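You operate a simulated robot arm through the tools that you are given. There is no shell and no other tool. Be economical: measure what you need, move in short steps, check, and stop when the job is done.

You are at the controls of a simulated robot arm. One attempt, no reset.

Task
Put the jar with the green lid in the beige carton's middle cell, then close and tape it.
Fine: tape with the yellow slider and park it again; free the clamp.

Only the result counts: the job must be done as asked and must still hold three seconds after the hand-in. Knocking over, shifting, dropping, spilling or breaking anything else fails it. A push-on lid holds only when it is set on centred and level and pressed home; a screw cap is set on level and turned clockwise until tight.

Robot
A 6-joint arm with a two-finger parallel gripper, fixed in place. Base frame: the origin is at the foot of the arm, x ahead of it, y to its left, z up; the work surface is at about z = 0. Readings come in cm, degrees, newtons and seconds.
With the tool pointing down near the work surface it reaches from about 14 to 58 cm from the base axis. Its first joint turns from -66.0 to 66.0 degrees. Payload 2.1 kg.
Tool frame: the origin (TCP) lies between the finger pads and is the grasp point; the fingertips stand 3 cm ahead of it; z points along the fingers, y is the line along which they close. Largest opening 9.4 cm; finger width 2.8, thickness 1; the body of the gripper, 5 by 9.6 cm, starts 5.5 cm behind the TCP.
Orientation is told as [roll, pitch, yaw] about the base's x, y, z axes, in that order, counted from this pose: with the fingers straight down and closing along the base's y, the tool's x points along the base's -x, its y along +y and its z along -z.

Tools
- The arm moves only by the tool servo_tool. Its argument "moves" is a list of rows, each an object of numbers (a shift or turn left out is 0, a gripper value left out holds the last): "rx", "ry", "rz": the turn, a rotation vector about the tool's x, y, z in degrees; "x", "y", "z": the shift along the tool's x, y, z in cm; "grip": the gripper command, from -1 (shut) to 1 (fully open), values between in proportion. In form: [{"rx": .., "ry": .., "rz": .., "x": .., "y": .., "z": .., "grip": ..}, ...]. A call has 1 to 20 rows; each row shifts and turns the commanded pose from where the row before left it, along the tool's axes as they then stand. Rows are played at 5 a second. More than 5 cm and 8.6 degrees between two rows, or a gripper value outside its range, and nothing of the call is played. Where a pose cannot be reached the arm comes as near as it can. A force on the tool above 70 N (or 10 N above the force at the start of the call, whichever is more), or a blocked arm, ends the call early, and 0.2 s more pass. The fingers move at their own pace (about 7.2 cm/s each) and stop on an object; they squeeze with about 28 N. The grip force told is the motor's: it shows also when the fingers shut on nothing. Time passes only in rows, and 0.2 s behind the last, so rows that do not move let the fingers close. It gives the time, the measured TCP pose, the force on the tool (base axes), the opening and the grip force at its end, in the units of the frame above (readings bear some noise), with the torque about the TCP (base axes, N m) and any sound that the robot's microphone picked up.
- Cameras (640 x 400 px; columns grow to the right, rows downward): "scene" is fixed at [6.14, -38.29, 48.01]; the picture's right is [0.69, -0.73, 0.00], its down [-0.45, -0.43, -0.78] and it looks along [0.57, 0.54, -0.62] (base axes); focal length 214 px, centre (320, 200). "wrist" rides on the gripper at [7.6, 1.4, -10.3] in the tool frame; the picture's right is [-0.18, 0.98, 0.00], its down [-0.75, -0.14, -0.64] and it looks along [-0.63, -0.12, 0.77] (tool axes); focal length 243 px, centre (320, 200). There is no depth. A picture from a camera that has moved, and an enlarged one, comes with that camera's place and axes in the base frame and with its lens.
- snapshot(camera): a new picture of that camera. No time passes.
- enlarge(camera, box): a new picture of the part [left, top, right, bottom] of that camera's present view, enlarged. No time passes.
- sign_off(): hands the job in; it is judged then, once.

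Go step by step. Nothing tells you positions but the pictures and the camera data: compare them with the known pose of the tool, close in by small moves and look again before you grip or let go. The budget is 120 turns and 76 pictures, counting those below and the enlarged ones. Unless the task says otherwise, let go and move clear before handing in, and close with one line.

The tools are called after "Request:" by a JSON object that holds its "method" and its "body". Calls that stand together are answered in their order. servo_tool: Moves the arm, as the interface text tells. Its arguments: {"type":"object","properties":{"moves":{"type":"array","items":{"type":"object","properties":{"rx":{"type":"number"},"ry":{"type":"number"},"rz":{"type":"number"},"x":{"type":"number"},"y":{"type":"number"},"z":{"type":"number"},"grip":{"type":"number"}}}}},"required":["moves"]} The other tools are called the same way: snapshot (camera) takes a picture; enlarge (camera, box) takes an enlarged picture of a part of a camera's view; sign_off () hands the job in.

At the start:

```text
time: 0.0
position: [34.41, -13.03, 42.4]
tcp_rot: [0.1, -0.2, 0.1]
wrist_force: [0.3, 0.1, -0.4]
moment: [-0.02, 0.0, -0.02]
finger_gap: 9.41
finger_force: 0.1
```

scene: 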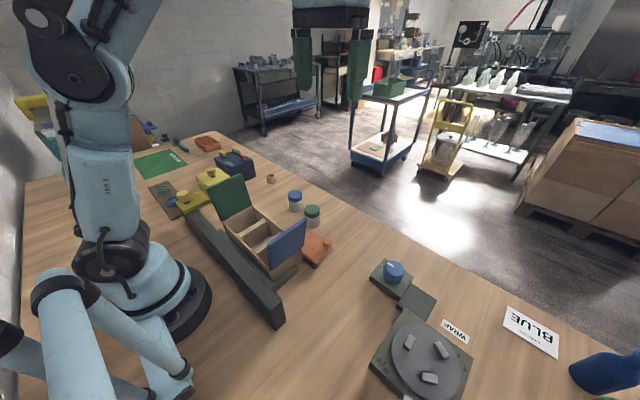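
wrist: 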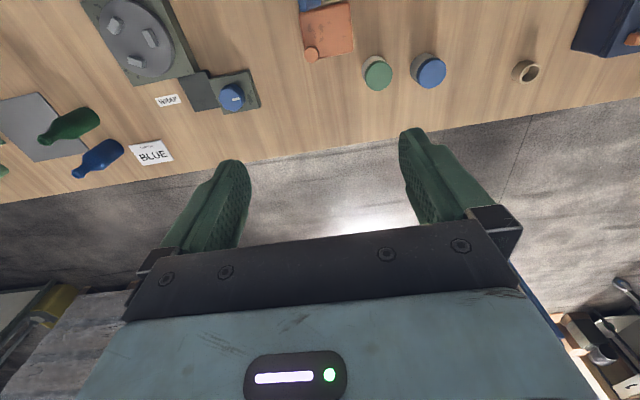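

I see the beige carton with a green and a blue flap, jars with blue and green lids, an orange clamp and a yellow slider in the scene. I'll enlarge these first.

Request:
{"method": "enlarge", "body": {"camera": "scene", "box": [180, 150, 350, 330]}}

Request:
{"method": "enlarge", "body": {"camera": "scene", "box": [130, 120, 290, 230]}}

```text
2.22 times, centred on (265, 240) of scene
camera zoom: at [6.14, -38.29, 48.01], right [0.69, -0.73, 0.0], down [-0.45, -0.43, -0.78], along [0.57, 0.54, -0.62], focal length 477 px, centre (442, 111)
```

zoom: 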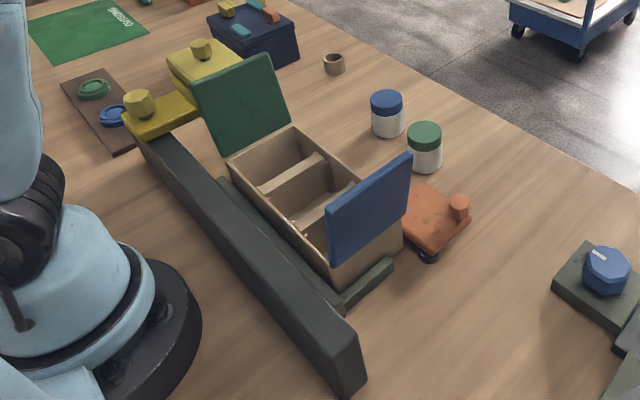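

```text
3.64 times, centred on (210, 175) of scene
camera zoom: at [6.14, -38.29, 48.01], right [0.69, -0.73, 0.0], down [-0.45, -0.43, -0.78], along [0.57, 0.54, -0.62], focal length 780 px, centre (720, 291)
```

zoom: 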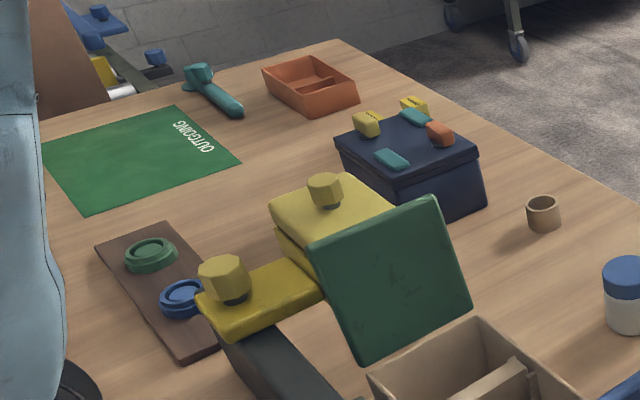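

I can see the carton in its fixture, with the rail behind it, the tape slider parked at the far (left) end and the orange clamp in front. Next I'll move above it and look with the wrist camera.

Request:
{"method": "servo_tool", "body": {"moves": [{"x": 3.2, "y": 3.6}, {"x": 3.2, "y": 3.6}, {"x": 3.2, "y": 3.6}, {"x": 3.2, "y": 3.6}, {"x": 2, "y": 3.6}, {}]}}

Request:
{"method": "snapshot", "body": {"camera": "wrist"}}

```text
time: 1.4
position: [19.41, 4.95, 42.26]
tcp_rot: [0.1, -0.1, 0.0]
wrist_force: [-0.3, 0.3, -0.1]
moment: [-0.07, 0.0, 0.03]
finger_gap: 9.39
finger_force: 0.0
```

```text
71 pictures are left
camera wrist: at [11.64, 6.26, 52.67], right [0.18, 0.98, 0.0], down [0.75, -0.14, 0.64], along [0.63, -0.12, -0.77], focal length 243 px, centre (320, 200)
```

wrist: 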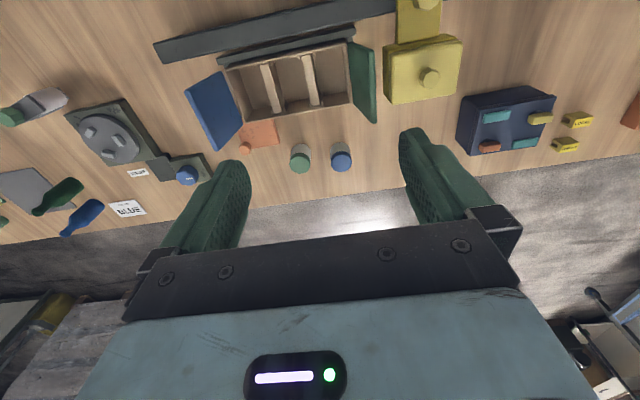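

The wrist view shows the carton with its dividers, both jars and the slider. I'll enlarge it to measure.

Request:
{"method": "enlarge", "body": {"camera": "wrist", "box": [150, 0, 390, 180]}}

Request:
{"method": "enlarge", "body": {"camera": "wrist", "box": [340, 0, 640, 180]}}

```text
2.22 times, centred on (270, 90) of wrist
camera zoom: at [11.64, 6.26, 52.67], right [0.18, 0.98, 0.0], down [0.75, -0.14, 0.64], along [0.63, -0.12, -0.77], focal length 539 px, centre (431, 444)
```

zoom: 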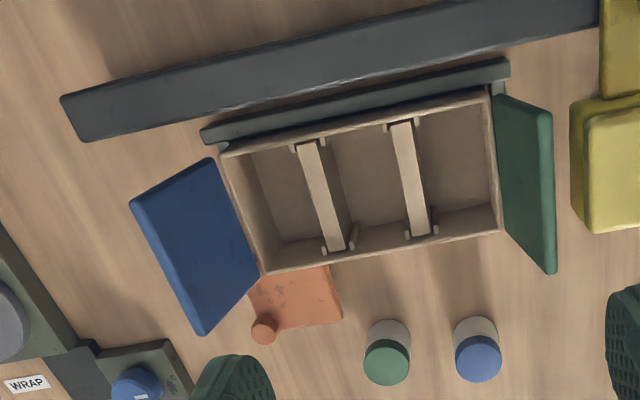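

```text
2.13 times, centred on (490, 90) of wrist
camera zoom: at [11.64, 6.26, 52.67], right [0.18, 0.98, 0.0], down [0.75, -0.14, 0.64], along [0.63, -0.12, -0.77], focal length 518 px, centre (-43, 435)
```

zoom: 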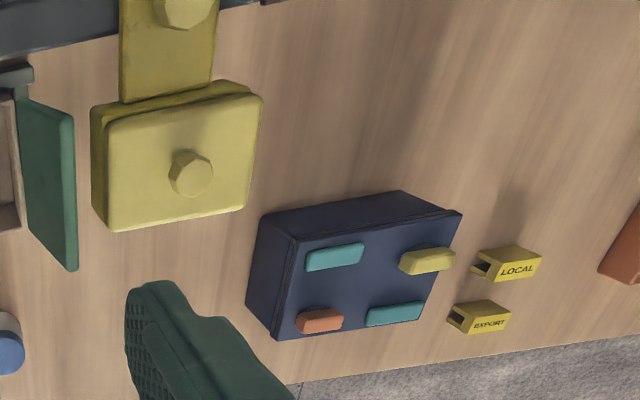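

The carton is roughly axis-aligned, x 18–27.5 and y −11.4–9.1, with its rim at z≈7. The green jar is near (39, −3), so I'll turn the gripper 90° to close along x, which avoids the dividers, and go above the jar.

Request:
{"method": "servo_tool", "body": {"moves": [{"rz": 8.5}, {"rz": 8.5}, {"rz": 8.5}, {"rz": 8.5}, {"rz": 8.5}, {"rz": 8.5}, {"rz": 8.5}, {"rz": 8.5}, {"rz": 8.5}, {"rz": 8.5}, {"rz": 5}, {"x": -2, "y": 4.5}, {"x": -2, "y": 4.5}, {"x": -2, "y": 4.5}, {"x": -2, "y": 4, "z": 2}, {"y": 2, "z": 4}, {"z": 5}, {"z": 4}, {}]}}

Request:
{"method": "snapshot", "body": {"camera": "wrist"}}

Request:
{"method": "snapshot", "body": {"camera": "scene"}}

```text
time: 5.4
position: [39.12, -3.16, 27.42]
tcp_rot: [0.2, 0.1, -89.9]
wrist_force: [0.1, -0.1, 0.2]
moment: [0.0, 0.02, 0.03]
finger_gap: 9.4
finger_force: 0.0
```

```text
68 pictures are left
camera wrist: at [40.36, 4.44, 37.75], right [0.98, -0.18, 0.0], down [-0.14, -0.75, 0.64], along [-0.12, -0.63, -0.77], focal length 243 px, centre (320, 200)
```

wrist: 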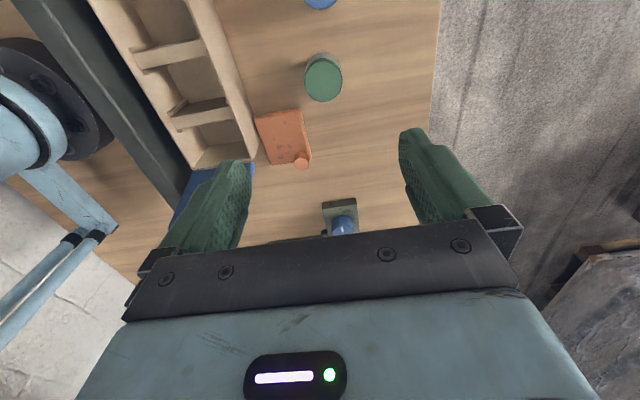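

```text
67 pictures are left
```

scene: 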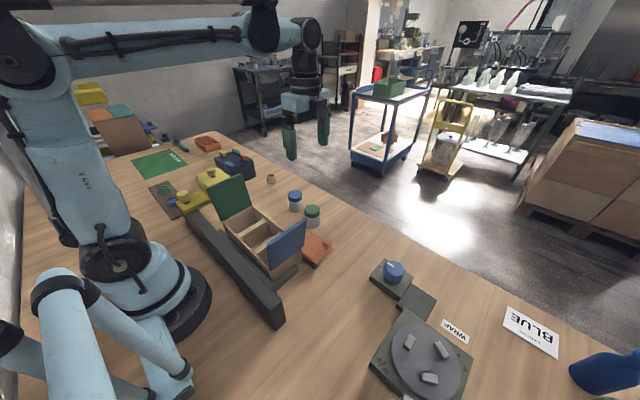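

The green lid appears at about (39.3, −2.9). I'll descend part way and check again.

Request:
{"method": "servo_tool", "body": {"moves": [{"z": 4.5, "x": 0.2, "y": 0.1}, {"z": 4.5}, {"z": 4}, {}]}}

Request:
{"method": "snapshot", "body": {"camera": "wrist"}}

Request:
{"method": "enlarge", "body": {"camera": "scene", "box": [250, 150, 390, 290]}}

```text
time: 6.4
position: [39.47, -2.93, 14.1]
tcp_rot: [0.2, 0.1, -89.9]
wrist_force: [-0.1, 0.1, -1.4]
moment: [0.03, -0.01, 0.01]
finger_gap: 9.4
finger_force: 0.1
```

```text
66 pictures are left
camera wrist: at [40.69, 4.61, 24.59], right [0.98, -0.18, 0.0], down [-0.14, -0.75, 0.64], along [-0.12, -0.63, -0.77], focal length 243 px, centre (320, 200)
```

wrist: 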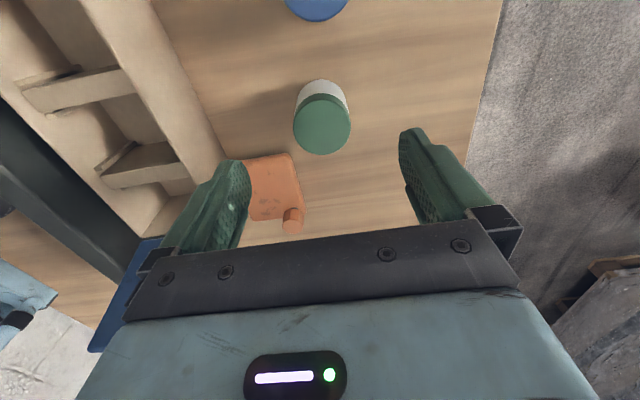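

```text
2.86 times, centred on (320, 220) of scene
camera zoom: at [6.14, -38.29, 48.01], right [0.69, -0.73, 0.0], down [-0.45, -0.43, -0.78], along [0.57, 0.54, -0.62], focal length 613 px, centre (320, 143)
```

zoom: 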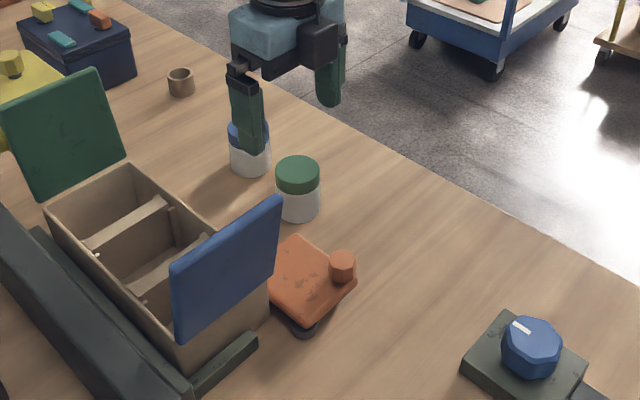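

The jar is centred at about (39.4, −3.0), roughly 5.8 cm tall. I'll descend and grip it.

Request:
{"method": "servo_tool", "body": {"moves": [{"z": 3, "y": -0.08}, {"z": 3}, {"z": 2.2}, {}, {"grip": -0.05}, {"grip": -0.3}, {"grip": -0.6}, {"grip": -1}, {}]}}

Request:
{"method": "snapshot", "body": {"camera": "wrist"}}

```text
time: 8.4
position: [39.2, -2.79, 6.12]
tcp_rot: [0.3, 0.1, -90.0]
wrist_force: [-0.3, -0.2, -0.3]
moment: [0.02, 0.02, -0.01]
finger_gap: 4.71
finger_force: 28.3
```

```text
64 pictures are left
camera wrist: at [40.49, 4.71, 16.53], right [0.98, -0.18, 0.0], down [-0.14, -0.75, 0.64], along [-0.12, -0.63, -0.77], focal length 243 px, centre (320, 200)
```

wrist: 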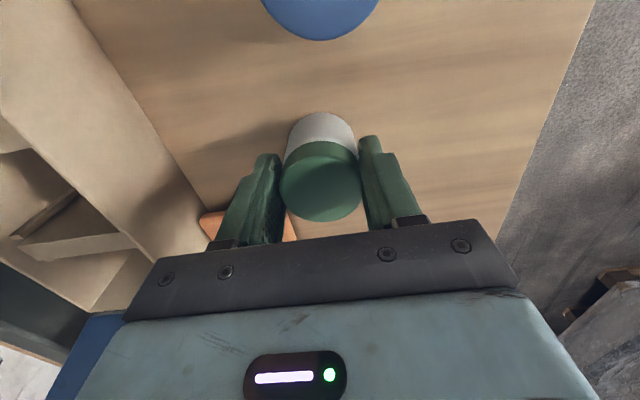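

The jar is gripped at a 4.7 cm opening. I'll lift it and carry it above the middle cell.

Request:
{"method": "servo_tool", "body": {"moves": [{"z": -2}, {"z": -4.5}, {"z": -4.5}, {"z": -3}, {"y": -4, "x": 0.4}, {"y": -4, "x": 0.4}, {"y": -4, "x": 0.4}, {"y": -4.5, "x": 0.5}, {}]}}

Request:
{"method": "snapshot", "body": {"camera": "wrist"}}

Request:
{"method": "enlarge", "body": {"camera": "scene", "box": [180, 150, 350, 330]}}

```text
time: 10.4
position: [22.59, -1.27, 20.09]
tcp_rot: [0.3, 0.1, -89.9]
wrist_force: [-0.3, 0.5, -1.4]
moment: [-0.01, 0.01, 0.0]
finger_gap: 4.72
finger_force: 27.7
```

```text
63 pictures are left
camera wrist: at [23.86, 6.28, 30.41], right [0.98, -0.18, 0.0], down [-0.14, -0.75, 0.64], along [-0.12, -0.63, -0.77], focal length 243 px, centre (320, 200)
```

wrist: 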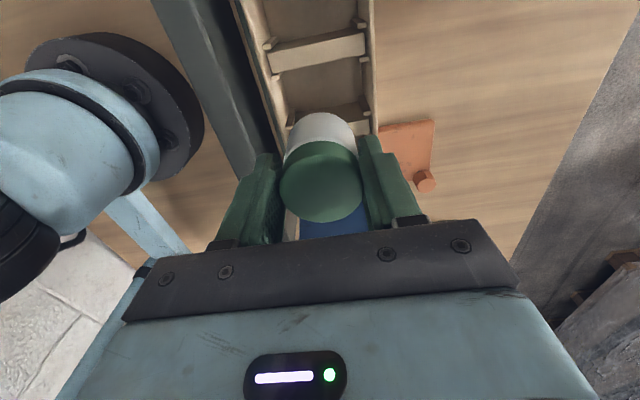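

```text
2.22 times, centred on (265, 240) of scene
camera zoom: at [6.14, -38.29, 48.01], right [0.69, -0.73, 0.0], down [-0.45, -0.43, -0.78], along [0.57, 0.54, -0.62], focal length 477 px, centre (442, 111)
```

zoom: 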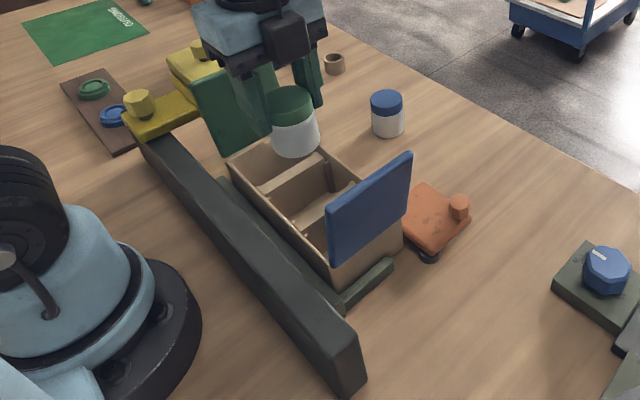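

Request:
{"method": "enlarge", "body": {"camera": "wrist", "box": [220, 0, 400, 140]}}

```text
2.86 times, centred on (310, 70) of wrist
camera zoom: at [23.86, 6.28, 30.41], right [0.98, -0.18, 0.0], down [-0.14, -0.75, 0.64], along [-0.12, -0.63, -0.77], focal length 693 px, centre (349, 571)
```

zoom: 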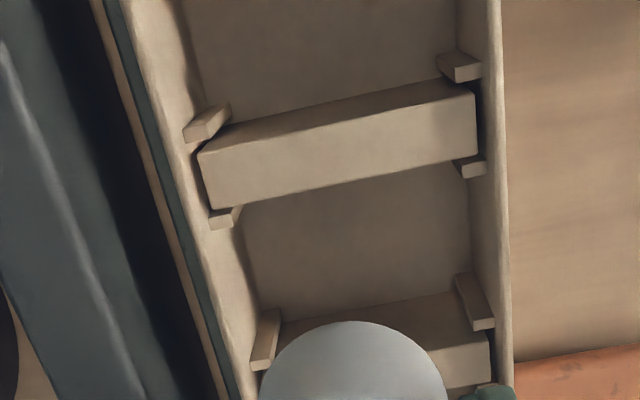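

Divider edges put the middle cell at about y −4.0 to 1.7, centre ≈ −1.15. I'll lower to just above the rim and re-check.

Request:
{"method": "servo_tool", "body": {"moves": [{"z": 3, "x": 0.1}, {"z": 2.8}, {}]}}

Request:
{"method": "enlarge", "body": {"camera": "wrist", "box": [180, 0, 460, 180]}}

Request:
{"method": "enlarge", "body": {"camera": "scene", "box": [210, 165, 330, 285]}}

```text
time: 11.2
position: [22.6, -1.15, 14.25]
tcp_rot: [0.2, 0.1, -89.9]
wrist_force: [0.4, -0.1, -1.3]
moment: [-0.02, 0.02, 0.0]
finger_gap: 4.74
finger_force: 27.7
```

```text
2.22 times, centred on (320, 90) of wrist
camera zoom: at [23.9, 6.46, 24.61], right [0.98, -0.18, 0.0], down [-0.14, -0.75, 0.64], along [-0.12, -0.63, -0.77], focal length 539 px, centre (320, 444)
```

zoom: 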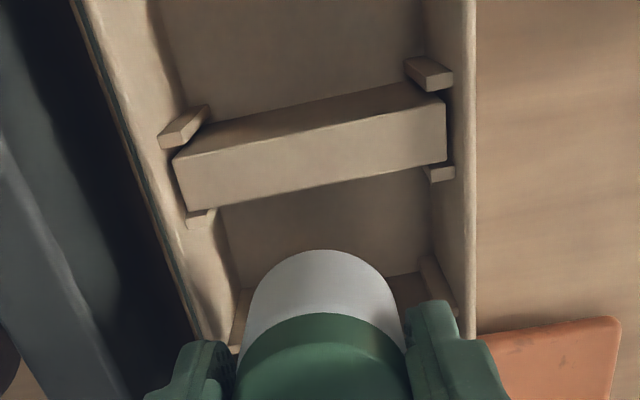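

```text
3.33 times, centred on (270, 225) of scene
camera zoom: at [6.14, -38.29, 48.01], right [0.69, -0.73, 0.0], down [-0.45, -0.43, -0.78], along [0.57, 0.54, -0.62], focal length 715 px, centre (487, 117)
```

zoom: 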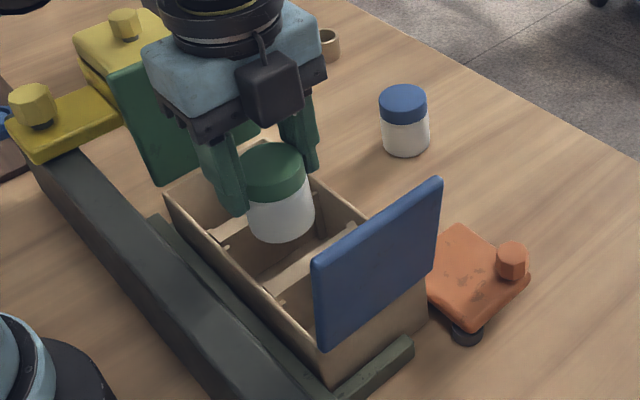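

The jar is aligned over the cell. I'll lower gently and watch the force.

Request:
{"method": "servo_tool", "body": {"moves": [{"z": 1.5, "x": -0.1}, {"z": 1}, {"z": 0.5}, {"z": 0.5}, {}]}}

Request:
{"method": "enlarge", "body": {"camera": "wrist", "box": [180, 0, 460, 180]}}

Request:
{"method": "enlarge", "body": {"camera": "scene", "box": [210, 165, 330, 285]}}

```text
time: 12.4
position: [22.67, -1.19, 10.74]
tcp_rot: [0.3, 0.0, -89.9]
wrist_force: [-0.7, -0.1, -1.1]
moment: [0.02, 0.03, -0.02]
finger_gap: 4.71
finger_force: 27.8
```

```text
2.22 times, centred on (320, 90) of wrist
camera zoom: at [24.0, 6.38, 21.16], right [0.98, -0.18, 0.0], down [-0.14, -0.75, 0.64], along [-0.12, -0.63, -0.77], focal length 539 px, centre (320, 444)
```

zoom: 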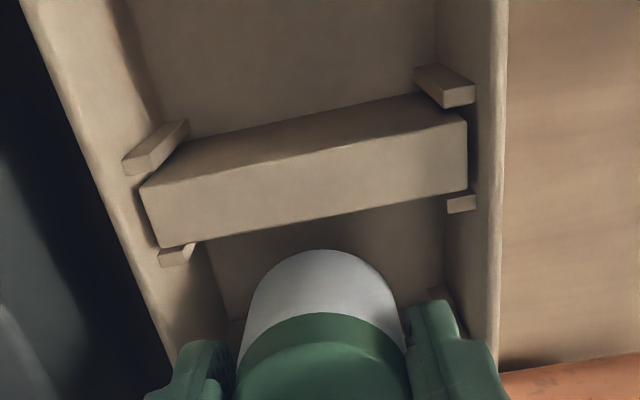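

```text
3.33 times, centred on (270, 225) of scene
camera zoom: at [6.14, -38.29, 48.01], right [0.69, -0.73, 0.0], down [-0.45, -0.43, -0.78], along [0.57, 0.54, -0.62], focal length 715 px, centre (487, 117)
```

zoom: 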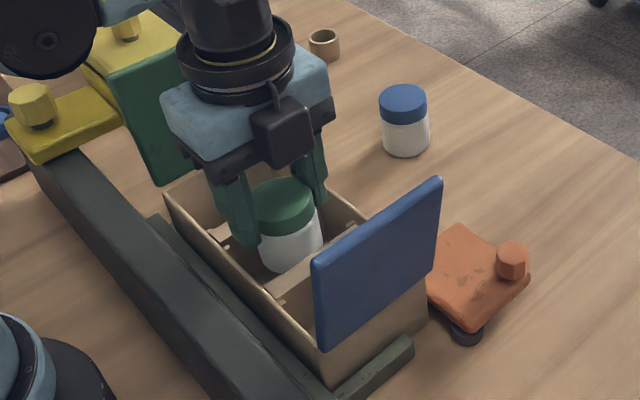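

No contact so far, and the jar is entering the cell. I'll keep lowering in small steps toward the floor.

Request:
{"method": "servo_tool", "body": {"moves": [{"z": 1}, {"z": 1}, {"z": 0.7}, {"z": 0.4}, {}]}}

```text
time: 13.6
position: [22.7, -1.14, 7.66]
tcp_rot: [0.3, 0.1, -90.0]
wrist_force: [1.1, 0.7, -0.7]
moment: [0.0, 0.01, -0.01]
finger_gap: 4.69
finger_force: 27.8
```

Request:
{"method": "servo_tool", "body": {"moves": [{"z": 0.4}, {"z": 0.3}, {"z": 0.2}, {}]}}

Request:
{"method": "enlarge", "body": {"camera": "wrist", "box": [180, 0, 460, 180]}}

```text
time: 14.6
position: [22.73, -1.15, 6.8]
tcp_rot: [0.2, 0.1, -89.9]
wrist_force: [-0.1, 0.5, -0.7]
moment: [-0.02, -0.02, 0.02]
finger_gap: 4.71
finger_force: 28.1
```

```text
2.22 times, centred on (320, 90) of wrist
camera zoom: at [24.04, 6.42, 17.15], right [0.98, -0.18, 0.0], down [-0.14, -0.75, 0.64], along [-0.12, -0.63, -0.77], focal length 539 px, centre (320, 444)
```

zoom: 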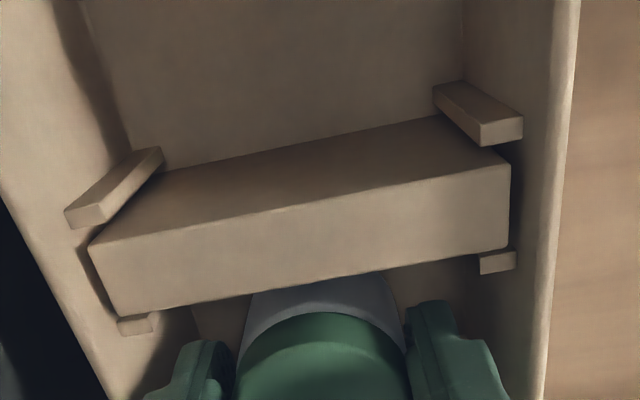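

Request:
{"method": "servo_tool", "body": {"moves": [{"z": 0.15}, {"z": 0.15}, {}]}}

```text
time: 15.4
position: [22.81, -1.14, 6.5]
tcp_rot: [0.1, 0.0, -89.8]
wrist_force: [-1.5, -0.7, 7.8]
moment: [-0.01, 0.11, 0.01]
finger_gap: 4.69
finger_force: 27.8
```

Contact with the floor at z≈6.5. I'll open only slightly and withdraw straight up.

Request:
{"method": "servo_tool", "body": {"moves": [{"grip": 0.02}, {"grip": 0.15}, {}, {"z": -1}, {"z": -2}, {"z": -4}, {"z": -5}, {"z": -5}, {}]}}

Request:
{"method": "snapshot", "body": {"camera": "wrist"}}

Request:
{"method": "enlarge", "body": {"camera": "scene", "box": [210, 165, 350, 285]}}

```text
time: 17.4
position: [22.83, -1.2, 23.39]
tcp_rot: [0.3, 0.0, -89.8]
wrist_force: [-0.3, 0.3, 0.1]
moment: [-0.02, 0.03, 0.02]
finger_gap: 5.44
finger_force: 0.0
```

```text
55 pictures are left
camera wrist: at [24.04, 6.27, 33.82], right [0.98, -0.18, 0.0], down [-0.14, -0.75, 0.64], along [-0.12, -0.63, -0.77], focal length 243 px, centre (320, 200)
```

wrist: 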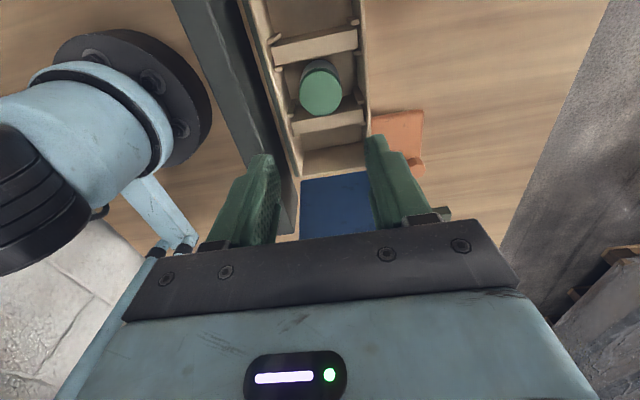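

```text
3.33 times, centred on (280, 225) of scene
camera zoom: at [6.14, -38.29, 48.01], right [0.69, -0.73, 0.0], down [-0.45, -0.43, -0.78], along [0.57, 0.54, -0.62], focal length 715 px, centre (453, 117)
```

zoom: 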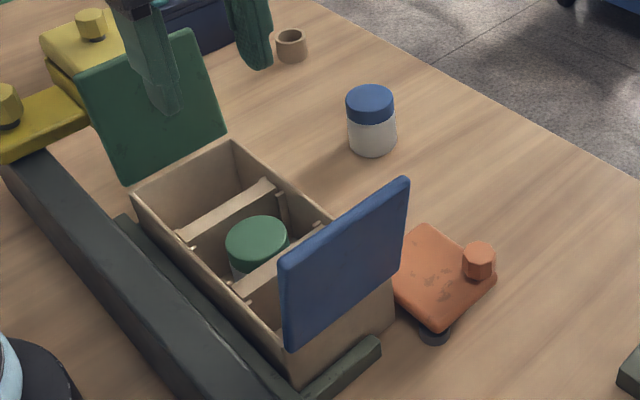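

The jar stands in the middle cell with its lid below the rim. Next I'll shut the fingers, go outside the blue flap and look before pushing it closed.

Request:
{"method": "servo_tool", "body": {"moves": [{"z": -3, "grip": -1}, {"x": -4.5}, {"x": -4.5}, {"x": -4.5}, {"x": -3.3}, {"z": 4}, {"z": 4}, {"z": 3}, {}]}}

Request:
{"method": "snapshot", "body": {"camera": "scene"}}

Request:
{"method": "snapshot", "body": {"camera": "wrist"}}

```text
time: 19.4
position: [22.71, -18.01, 15.41]
tcp_rot: [0.2, 0.1, -89.9]
wrist_force: [-0.5, 0.4, -0.6]
moment: [-0.03, -0.02, -0.01]
finger_gap: 0.0
finger_force: 27.9
```

```text
53 pictures are left
```

scene: 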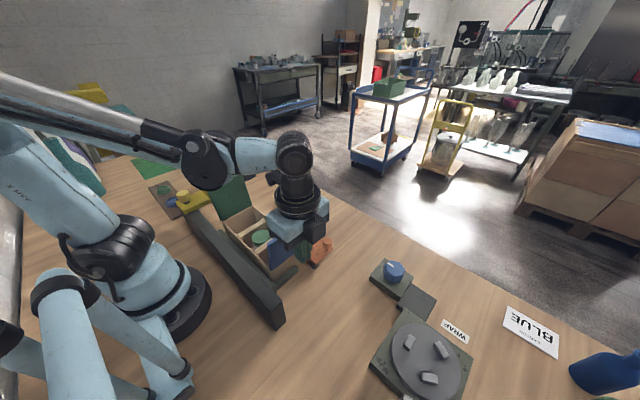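

```text
52 pictures are left
camera wrist: at [23.95, -10.39, 25.82], right [0.98, -0.18, 0.0], down [-0.14, -0.75, 0.64], along [-0.12, -0.63, -0.77], focal length 243 px, centre (320, 200)
```

wrist: 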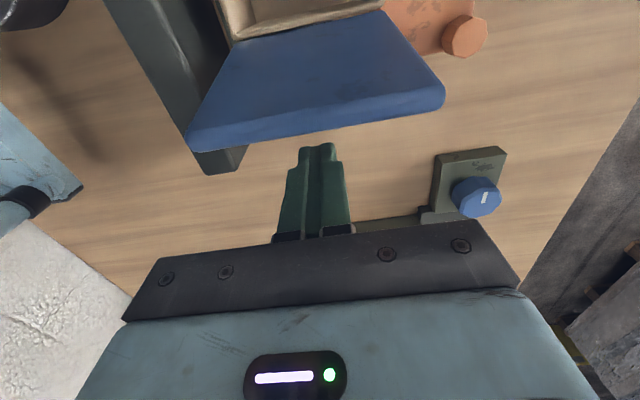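

The shut fingers are just outside the blue flap. I'll push in +y.

Request:
{"method": "servo_tool", "body": {"moves": [{"x": 1.5}, {"x": 1.5}, {"x": 1.5}, {"x": 1.5}, {"x": 1.5}, {"x": 1}, {}]}}

Request:
{"method": "enlarge", "body": {"camera": "scene", "box": [180, 150, 350, 330]}}

Request:
{"method": "snapshot", "body": {"camera": "wrist"}}

```text
time: 21.0
position: [22.68, -9.47, 15.6]
tcp_rot: [0.1, 0.1, -89.9]
wrist_force: [0.0, 0.2, -0.3]
moment: [0.0, -0.01, -0.01]
finger_gap: 0.01
finger_force: 27.9
```

```text
2.22 times, centred on (265, 240) of scene
camera zoom: at [6.14, -38.29, 48.01], right [0.69, -0.73, 0.0], down [-0.45, -0.43, -0.78], along [0.57, 0.54, -0.62], focal length 477 px, centre (442, 111)
```

zoom: 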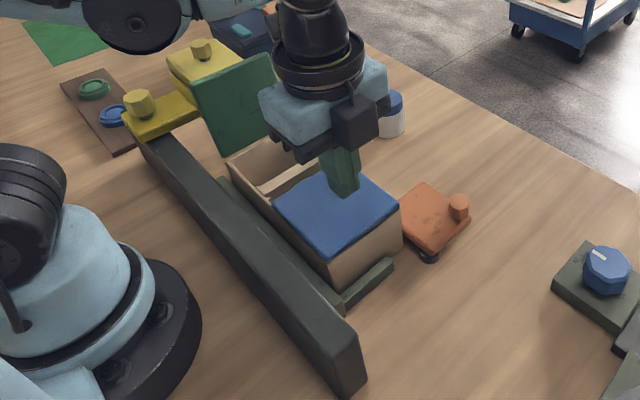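

```text
50 pictures are left
camera wrist: at [23.98, -1.92, 25.88], right [0.98, -0.18, 0.0], down [-0.14, -0.75, 0.64], along [-0.12, -0.63, -0.77], focal length 243 px, centre (320, 200)
```

wrist: 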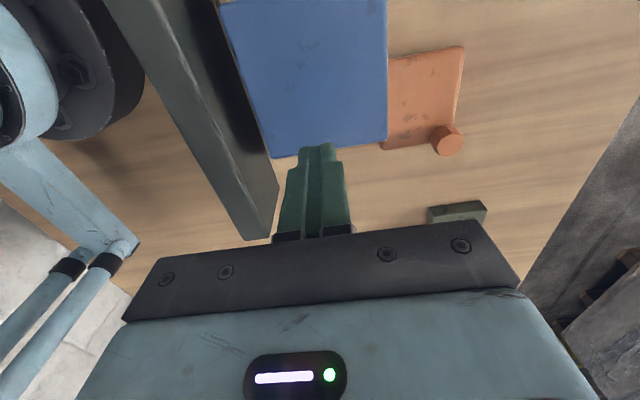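

The blue flap fell flat closed. Next I'll do the same for the green flap, coming from outside (+y), above the slider head.

Request:
{"method": "servo_tool", "body": {"moves": [{"z": -5}, {"z": -5}, {"x": 4.5, "z": -1}, {"x": 5}, {"x": 5}, {"x": 5}, {"x": 5}, {"x": 1.5}, {"z": 4}, {"z": 3}, {}]}}

Request:
{"method": "snapshot", "body": {"camera": "wrist"}}

Request:
{"method": "enlarge", "body": {"camera": "scene", "box": [130, 120, 330, 260]}}

```text
time: 23.4
position: [22.68, 16.67, 19.56]
tcp_rot: [0.2, 0.1, -89.9]
wrist_force: [-0.6, -0.4, 0.0]
moment: [0.02, 0.0, 0.01]
finger_gap: 0.03
finger_force: 27.5
```

```text
49 pictures are left
camera wrist: at [23.93, 24.13, 29.92], right [0.98, -0.18, 0.0], down [-0.14, -0.75, 0.64], along [-0.12, -0.63, -0.77], focal length 243 px, centre (320, 200)
```

wrist: 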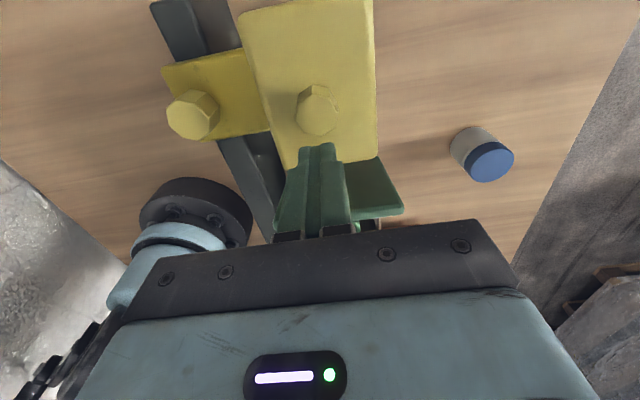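

```text
2.86 times, centred on (230, 190) of scene
camera zoom: at [6.14, -38.29, 48.01], right [0.69, -0.73, 0.0], down [-0.45, -0.43, -0.78], along [0.57, 0.54, -0.62], focal length 613 px, centre (577, 229)
```

zoom: 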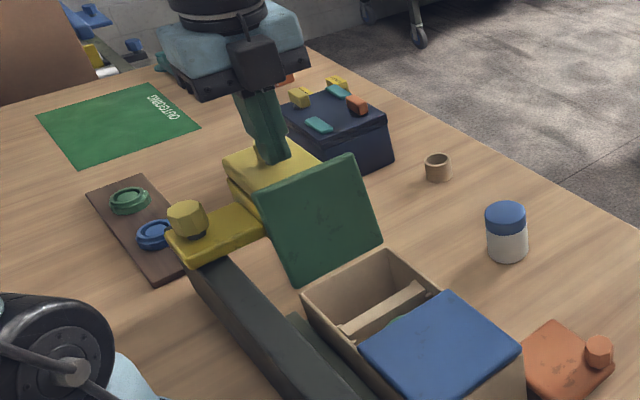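

The slider head is tall (top ≈ 14, knob ≈ 16), so I'll stay above it with the tips at about 15.3 and push the flap in −y.

Request:
{"method": "servo_tool", "body": {"moves": [{"x": -0.7}, {"z": 1.3, "x": -0.3}, {"x": -1.5}, {"x": -1.5}, {"x": -1.5}, {"x": -1.5}, {"x": -1.5}, {"x": -1}, {}]}}

Request:
{"method": "enlarge", "body": {"camera": "scene", "box": [130, 120, 330, 260]}}

```text
time: 25.4
position: [22.64, 6.94, 18.2]
tcp_rot: [0.2, 0.1, -89.9]
wrist_force: [1.0, -0.5, 0.3]
moment: [-0.04, 0.01, -0.01]
finger_gap: 0.0
finger_force: 28.3
```

```text
2.86 times, centred on (230, 190) of scene
camera zoom: at [6.14, -38.29, 48.01], right [0.69, -0.73, 0.0], down [-0.45, -0.43, -0.78], along [0.57, 0.54, -0.62], focal length 613 px, centre (577, 229)
```

zoom: 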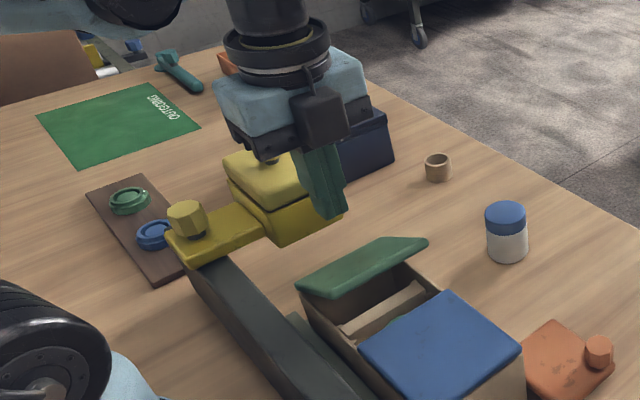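

The green flap is past vertical and partly down. I'll wait a moment and check whether it falls by itself.

Request:
{"method": "servo_tool", "body": {"moves": [{"x": -0.5}, {}, {}]}}

Request:
{"method": "enlarge", "body": {"camera": "scene", "box": [130, 120, 330, 260]}}

```text
time: 26.2
position: [22.63, 6.49, 18.19]
tcp_rot: [0.2, 0.1, -89.9]
wrist_force: [0.1, 0.3, -0.1]
moment: [-0.01, 0.0, -0.03]
finger_gap: 0.0
finger_force: 28.1
```

```text
2.86 times, centred on (230, 190) of scene
camera zoom: at [6.14, -38.29, 48.01], right [0.69, -0.73, 0.0], down [-0.45, -0.43, -0.78], along [0.57, 0.54, -0.62], focal length 613 px, centre (577, 229)
```

zoom: 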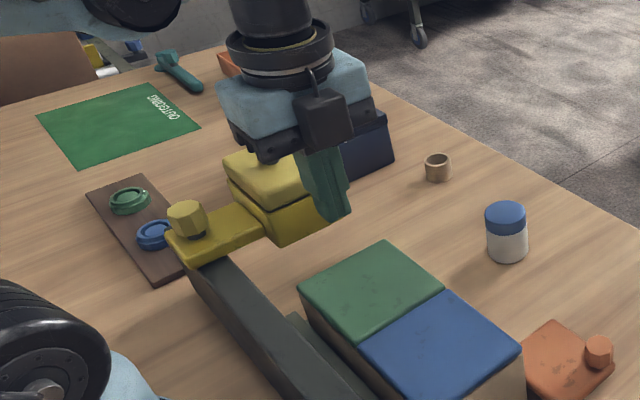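

Both flaps lie flat. Next is the slider, so I'll move over its head and look at the knobs closely.

Request:
{"method": "servo_tool", "body": {"moves": [{"z": -5}, {"z": -3, "x": 3}, {"x": 5}, {"x": 4}, {}]}}

Request:
{"method": "enlarge", "body": {"camera": "wrist", "box": [140, 0, 440, 190]}}

Request:
{"method": "enlarge", "body": {"camera": "scene", "box": [150, 140, 270, 220]}}

```text
time: 27.4
position: [22.8, 18.72, 26.2]
tcp_rot: [0.2, 0.1, -90.0]
wrist_force: [0.3, 0.0, -0.1]
moment: [-0.01, -0.03, -0.04]
finger_gap: 0.0
finger_force: 28.0
```

```text
2.11 times, centred on (290, 95) of wrist
camera zoom: at [24.04, 26.28, 36.57], right [0.98, -0.18, 0.0], down [-0.14, -0.75, 0.64], along [-0.12, -0.63, -0.77], focal length 511 px, centre (383, 421)
```

zoom: 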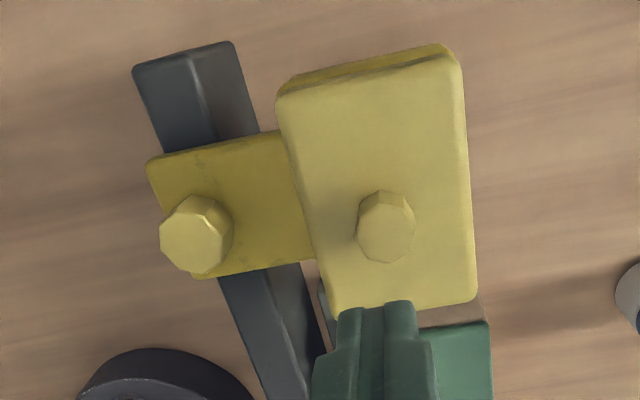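

```text
5.00 times, centred on (210, 180) of scene
camera zoom: at [6.14, -38.29, 48.01], right [0.69, -0.73, 0.0], down [-0.45, -0.43, -0.78], along [0.57, 0.54, -0.62], focal length 1072 px, centre (870, 300)
```

zoom: 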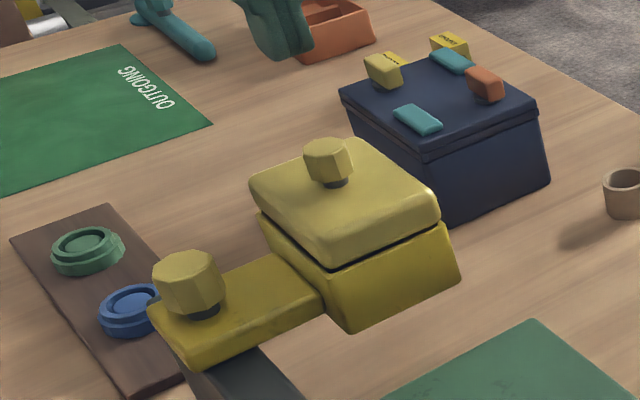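

The rail knob is at about (14.3, 19.7), top z≈13.8, ~3.2 cm wide, and looks like the slide handle. I'll hover over it with a matching opening.

Request:
{"method": "servo_tool", "body": {"moves": [{"y": -4.2, "x": 0.5, "grip": -0.02}, {"y": -4.3, "x": 0.5}, {"z": 4}, {"z": 2.7}, {}]}}

Request:
{"method": "snapshot", "body": {"camera": "wrist"}}

Request:
{"method": "enlarge", "body": {"camera": "scene", "box": [130, 110, 290, 230]}}

```text
time: 28.6
position: [13.78, 19.56, 19.25]
tcp_rot: [0.2, 0.1, -89.8]
wrist_force: [-0.8, -0.7, -0.6]
moment: [0.0, 0.02, -0.03]
finger_gap: 4.63
finger_force: 0.1
```

```text
43 pictures are left
camera wrist: at [15.17, 27.0, 29.63], right [0.98, -0.18, 0.0], down [-0.14, -0.75, 0.64], along [-0.12, -0.63, -0.77], focal length 243 px, centre (320, 200)
```

wrist: 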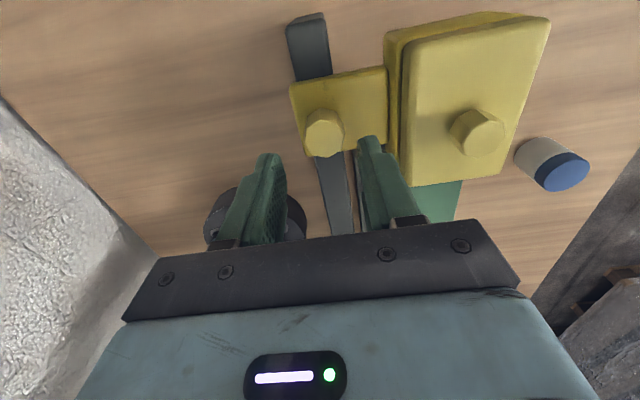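

```text
3.33 times, centred on (210, 170) of scene
camera zoom: at [6.14, -38.29, 48.01], right [0.69, -0.73, 0.0], down [-0.45, -0.43, -0.78], along [0.57, 0.54, -0.62], focal length 715 px, centre (687, 300)
```

zoom: 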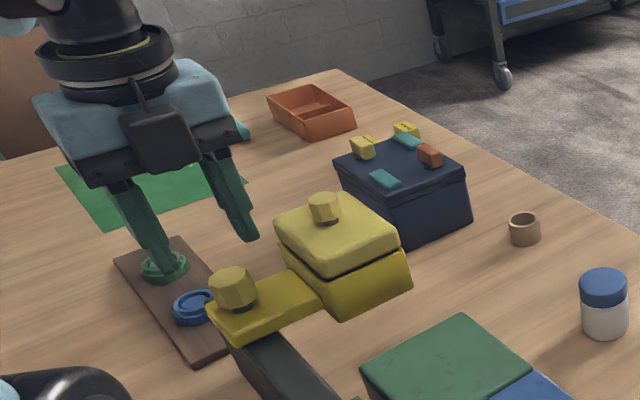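

The knob is at about (14.15, 19.75). I'll align, descend, and grip.

Request:
{"method": "servo_tool", "body": {"moves": [{"y": 0.35, "x": 0.2, "z": 2}, {"z": 1.5}, {"z": 0.8}, {}]}}

Request:
{"method": "snapshot", "body": {"camera": "wrist"}}

Request:
{"method": "enlarge", "body": {"camera": "scene", "box": [150, 140, 270, 220]}}

```text
time: 29.6
position: [14.51, 19.63, 15.25]
tcp_rot: [0.2, 0.1, -89.9]
wrist_force: [-0.5, -1.1, 0.0]
moment: [0.0, 0.0, 0.01]
finger_gap: 4.61
finger_force: 0.0
```

```text
41 pictures are left
camera wrist: at [15.79, 27.19, 25.53], right [0.98, -0.18, 0.0], down [-0.14, -0.75, 0.64], along [-0.12, -0.63, -0.77], focal length 243 px, centre (320, 200)
```

wrist: 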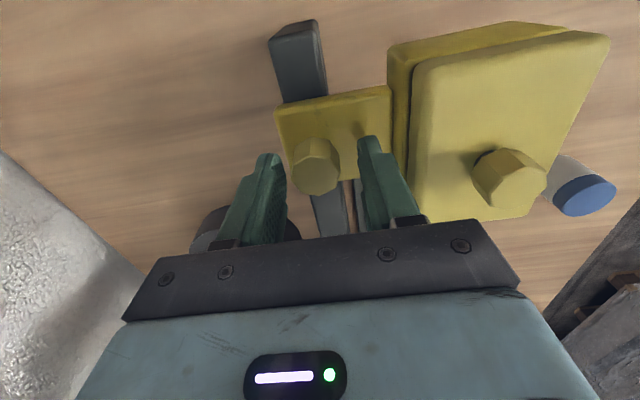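

```text
5.00 times, centred on (210, 180) of scene
camera zoom: at [6.14, -38.29, 48.01], right [0.69, -0.73, 0.0], down [-0.45, -0.43, -0.78], along [0.57, 0.54, -0.62], focal length 1072 px, centre (870, 300)
```

zoom: 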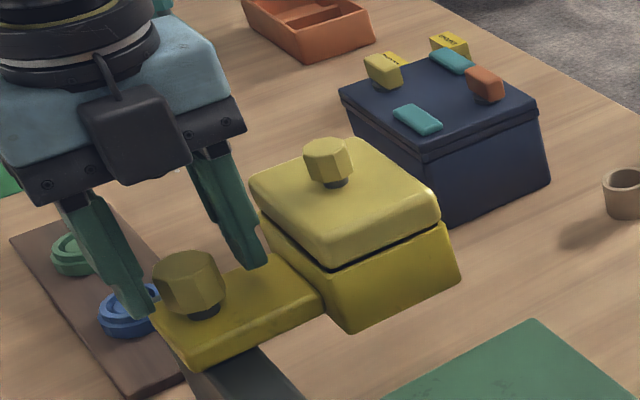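

Request:
{"method": "servo_tool", "body": {"moves": [{"y": -0.25, "x": 0.15, "z": 0.3}, {"grip": -0.3}, {"grip": -0.6}, {"grip": -1}, {}]}}

Request:
{"method": "enlarge", "body": {"camera": "scene", "box": [150, 140, 270, 220]}}

```text
time: 30.8
position: [14.23, 19.76, 14.84]
tcp_rot: [-0.1, 0.0, -89.8]
wrist_force: [-12.1, 1.3, 2.9]
moment: [-0.06, 0.35, -0.05]
finger_gap: 2.91
finger_force: 45.7
```

```text
5.00 times, centred on (210, 180) of scene
camera zoom: at [6.14, -38.29, 48.01], right [0.69, -0.73, 0.0], down [-0.45, -0.43, -0.78], along [0.57, 0.54, -0.62], focal length 1072 px, centre (870, 300)
```

zoom: 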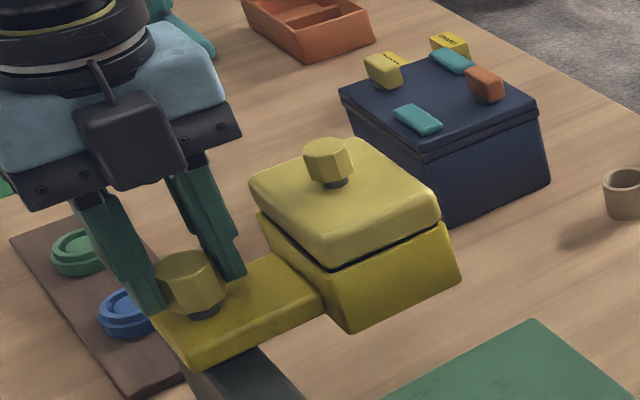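

The handle is gripped. I'll slide slowly in −y and watch the forces.

Request:
{"method": "servo_tool", "body": {"moves": [{"y": -0.1, "x": -0.5}, {"x": -1}, {"x": -1}, {}]}}

Request:
{"method": "enlarge", "body": {"camera": "scene", "box": [130, 120, 330, 260]}}

```text
time: 31.8
position: [14.12, 17.3, 14.84]
tcp_rot: [0.2, 0.1, -90.1]
wrist_force: [-7.9, 0.7, 18.8]
moment: [0.21, 0.2, 0.01]
finger_gap: 2.92
finger_force: 44.8
```

```text
2.86 times, centred on (230, 190) of scene
camera zoom: at [6.14, -38.29, 48.01], right [0.69, -0.73, 0.0], down [-0.45, -0.43, -0.78], along [0.57, 0.54, -0.62], focal length 613 px, centre (577, 229)
```

zoom: 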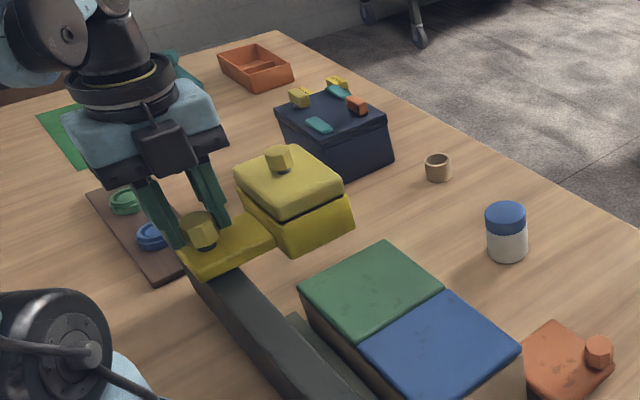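

The slider follows the hand. I'll continue across the carton.

Request:
{"method": "servo_tool", "body": {"moves": [{"x": -1, "z": -0.1}, {"x": -1}, {"x": -1}, {"x": -1}, {"x": -1}, {"x": -1}, {}]}}

Request:
{"method": "enlarge", "body": {"camera": "scene", "box": [130, 120, 330, 260]}}

```text
time: 33.4
position: [14.17, 11.15, 14.82]
tcp_rot: [-0.1, 0.1, -89.9]
wrist_force: [-25.2, -1.3, -31.2]
moment: [0.42, 0.63, -0.05]
finger_gap: 2.9
finger_force: 45.0
```

```text
2.86 times, centred on (230, 190) of scene
camera zoom: at [6.14, -38.29, 48.01], right [0.69, -0.73, 0.0], down [-0.45, -0.43, -0.78], along [0.57, 0.54, -0.62], focal length 613 px, centre (577, 229)
```

zoom: 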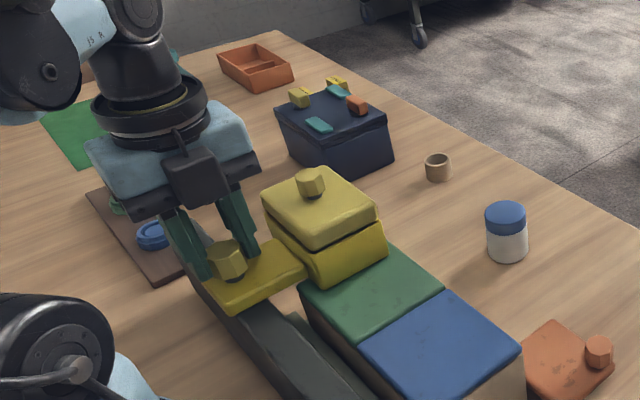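

It is riding onto the carton. I'll trim the small side forces and go on.

Request:
{"method": "servo_tool", "body": {"moves": [{"x": -1, "z": 0.06, "y": -0.1}, {"x": -1}, {"x": -1}, {"x": -1}, {}]}}

```text
time: 34.6
position: [14.21, 7.38, 14.95]
tcp_rot: [0.4, -0.1, -90.0]
wrist_force: [7.2, 0.0, -36.5]
moment: [0.19, -0.17, 0.03]
finger_gap: 2.93
finger_force: 44.5
```

Request:
{"method": "servo_tool", "body": {"moves": [{"x": -1, "z": 0.08}, {"x": -1}, {"x": -1}, {"x": -1}, {}]}}

Request:
{"method": "enlarge", "body": {"camera": "scene", "box": [150, 140, 350, 300]}}

```text
time: 35.7
position: [14.2, 3.64, 14.9]
tcp_rot: [-1.5, -0.1, -89.9]
wrist_force: [-5.6, -1.5, 1.1]
moment: [0.13, -0.45, -0.02]
finger_gap: 2.93
finger_force: 45.6
out of reach, approached as far as the arm can: row 3, 4
stopped in row 5: the force on the tool passed its limit at 74 N (the readings are from after the stop); the commanded pose is now the measured one
```

```text
2.50 times, centred on (250, 220) of scene
camera zoom: at [6.14, -38.29, 48.01], right [0.69, -0.73, 0.0], down [-0.45, -0.43, -0.78], along [0.57, 0.54, -0.62], focal length 536 px, centre (495, 150)
```

zoom: 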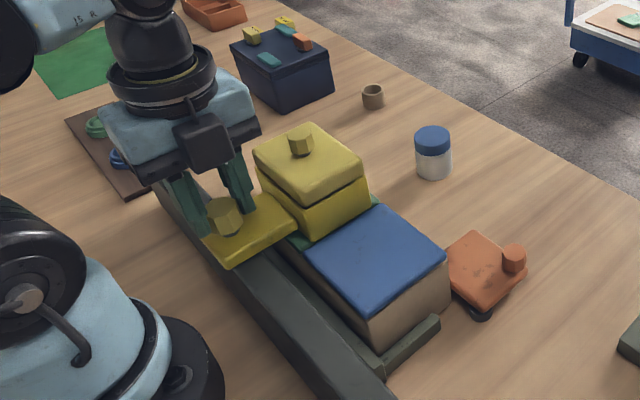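

The rail handle goes out of reach near the base, so I'll release it. The rest of the stroke will be done by pushing the head body (x≈23) from its +y face with shut fingers.

Request:
{"method": "servo_tool", "body": {"moves": [{"grip": -0.3}, {"grip": -0.02}, {}, {"z": -3}, {"z": -4}, {"x": 4, "z": -2}, {"x": 4}, {"y": 4.2, "grip": -1}, {"y": 4.2}, {}]}}

Request:
{"method": "snapshot", "body": {"camera": "wrist"}}

Request:
{"method": "enlarge", "body": {"camera": "scene", "box": [150, 140, 350, 300]}}

```text
time: 37.9
position: [22.79, 11.57, 23.81]
tcp_rot: [-1.3, 0.1, -90.0]
wrist_force: [0.6, -0.1, 0.2]
moment: [0.02, 0.03, 0.01]
finger_gap: 0.0
finger_force: 28.1
```

```text
35 pictures are left
camera wrist: at [24.38, 19.17, 34.09], right [0.98, -0.18, -0.02], down [-0.12, -0.75, 0.65], along [-0.14, -0.63, -0.76], focal length 243 px, centre (320, 200)
```

wrist: 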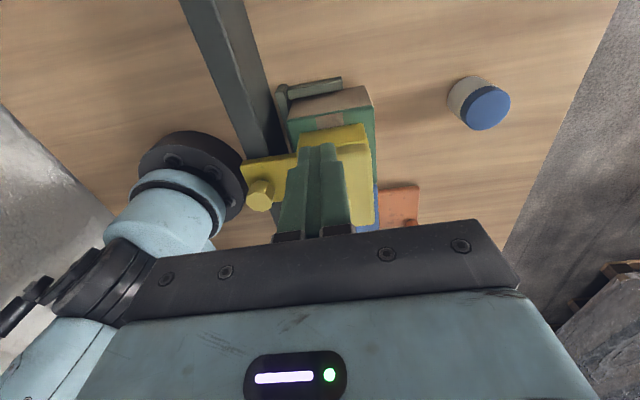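

```text
2.50 times, centred on (250, 220) of scene
camera zoom: at [6.14, -38.29, 48.01], right [0.69, -0.73, 0.0], down [-0.45, -0.43, -0.78], along [0.57, 0.54, -0.62], focal length 536 px, centre (495, 150)
```

zoom: 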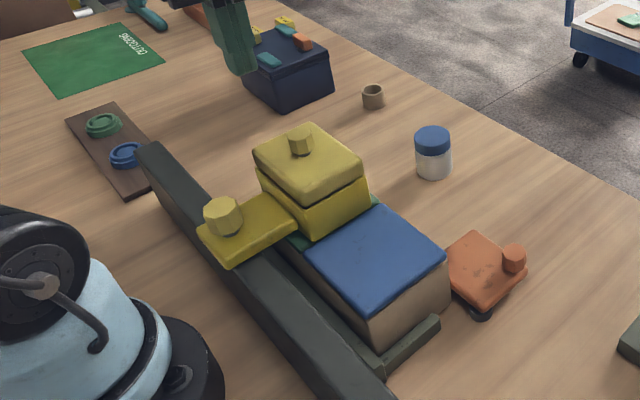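

I'll straighten the small roll, then lower the shut fingers behind the head's +y face.

Request:
{"method": "servo_tool", "body": {"moves": [{"ry": 1.3, "x": 1.5}, {"z": 4}, {"z": 4}, {"z": 3}, {}]}}

Request:
{"method": "enlarge", "body": {"camera": "scene", "box": [150, 140, 350, 300]}}

Request:
{"method": "enlarge", "body": {"camera": "wrist", "box": [180, 0, 460, 240]}}

```text
time: 39.1
position: [22.58, 13.46, 12.64]
tcp_rot: [-1.2, 1.3, -90.0]
wrist_force: [-0.6, 0.0, 0.0]
moment: [0.02, -0.02, 0.03]
finger_gap: 0.0
finger_force: 27.8
```

```text
2.50 times, centred on (250, 220) of scene
camera zoom: at [6.14, -38.29, 48.01], right [0.69, -0.73, 0.0], down [-0.45, -0.43, -0.78], along [0.57, 0.54, -0.62], focal length 536 px, centre (495, 150)
```

zoom: 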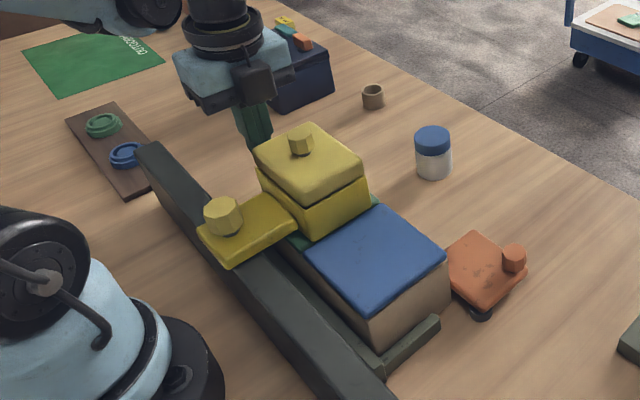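

```text
1.67 times, centred on (320, 120) of wrist
camera zoom: at [24.09, 20.76, 23.09], right [0.98, -0.18, -0.03], down [-0.13, -0.77, 0.63], along [-0.14, -0.61, -0.78], focal length 404 px, centre (320, 333)
```

zoom: 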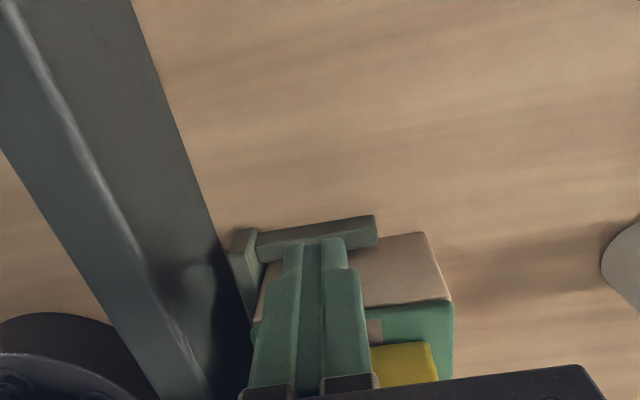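

Tape has begun on the green end. I'll correct the tilt and push the head in −y.

Request:
{"method": "servo_tool", "body": {"moves": [{"rx": -1.2, "ry": -1.3}, {"x": -1}, {"x": -1}, {"x": -1}, {"x": -1}, {"x": -1}, {"x": -1}, {}]}}

Request:
{"method": "enlarge", "body": {"camera": "scene", "box": [150, 140, 350, 300]}}

```text
time: 40.9
position: [22.67, 7.32, 12.69]
tcp_rot: [-0.2, 0.0, -89.9]
wrist_force: [-0.3, 0.0, -0.6]
moment: [-0.03, 0.03, 0.0]
finger_gap: 0.0
finger_force: 28.3
```

```text
2.50 times, centred on (250, 220) of scene
camera zoom: at [6.14, -38.29, 48.01], right [0.69, -0.73, 0.0], down [-0.45, -0.43, -0.78], along [0.57, 0.54, -0.62], focal length 536 px, centre (495, 150)
```

zoom: 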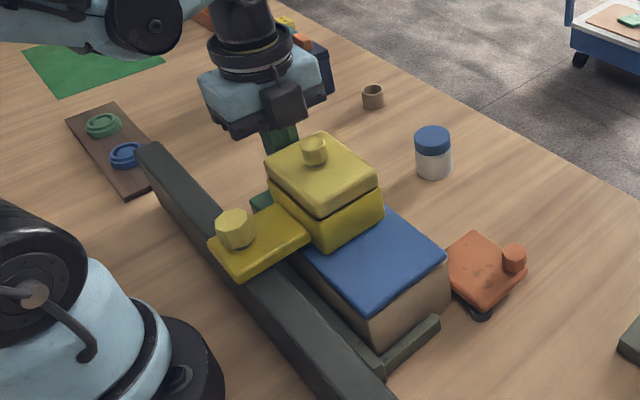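

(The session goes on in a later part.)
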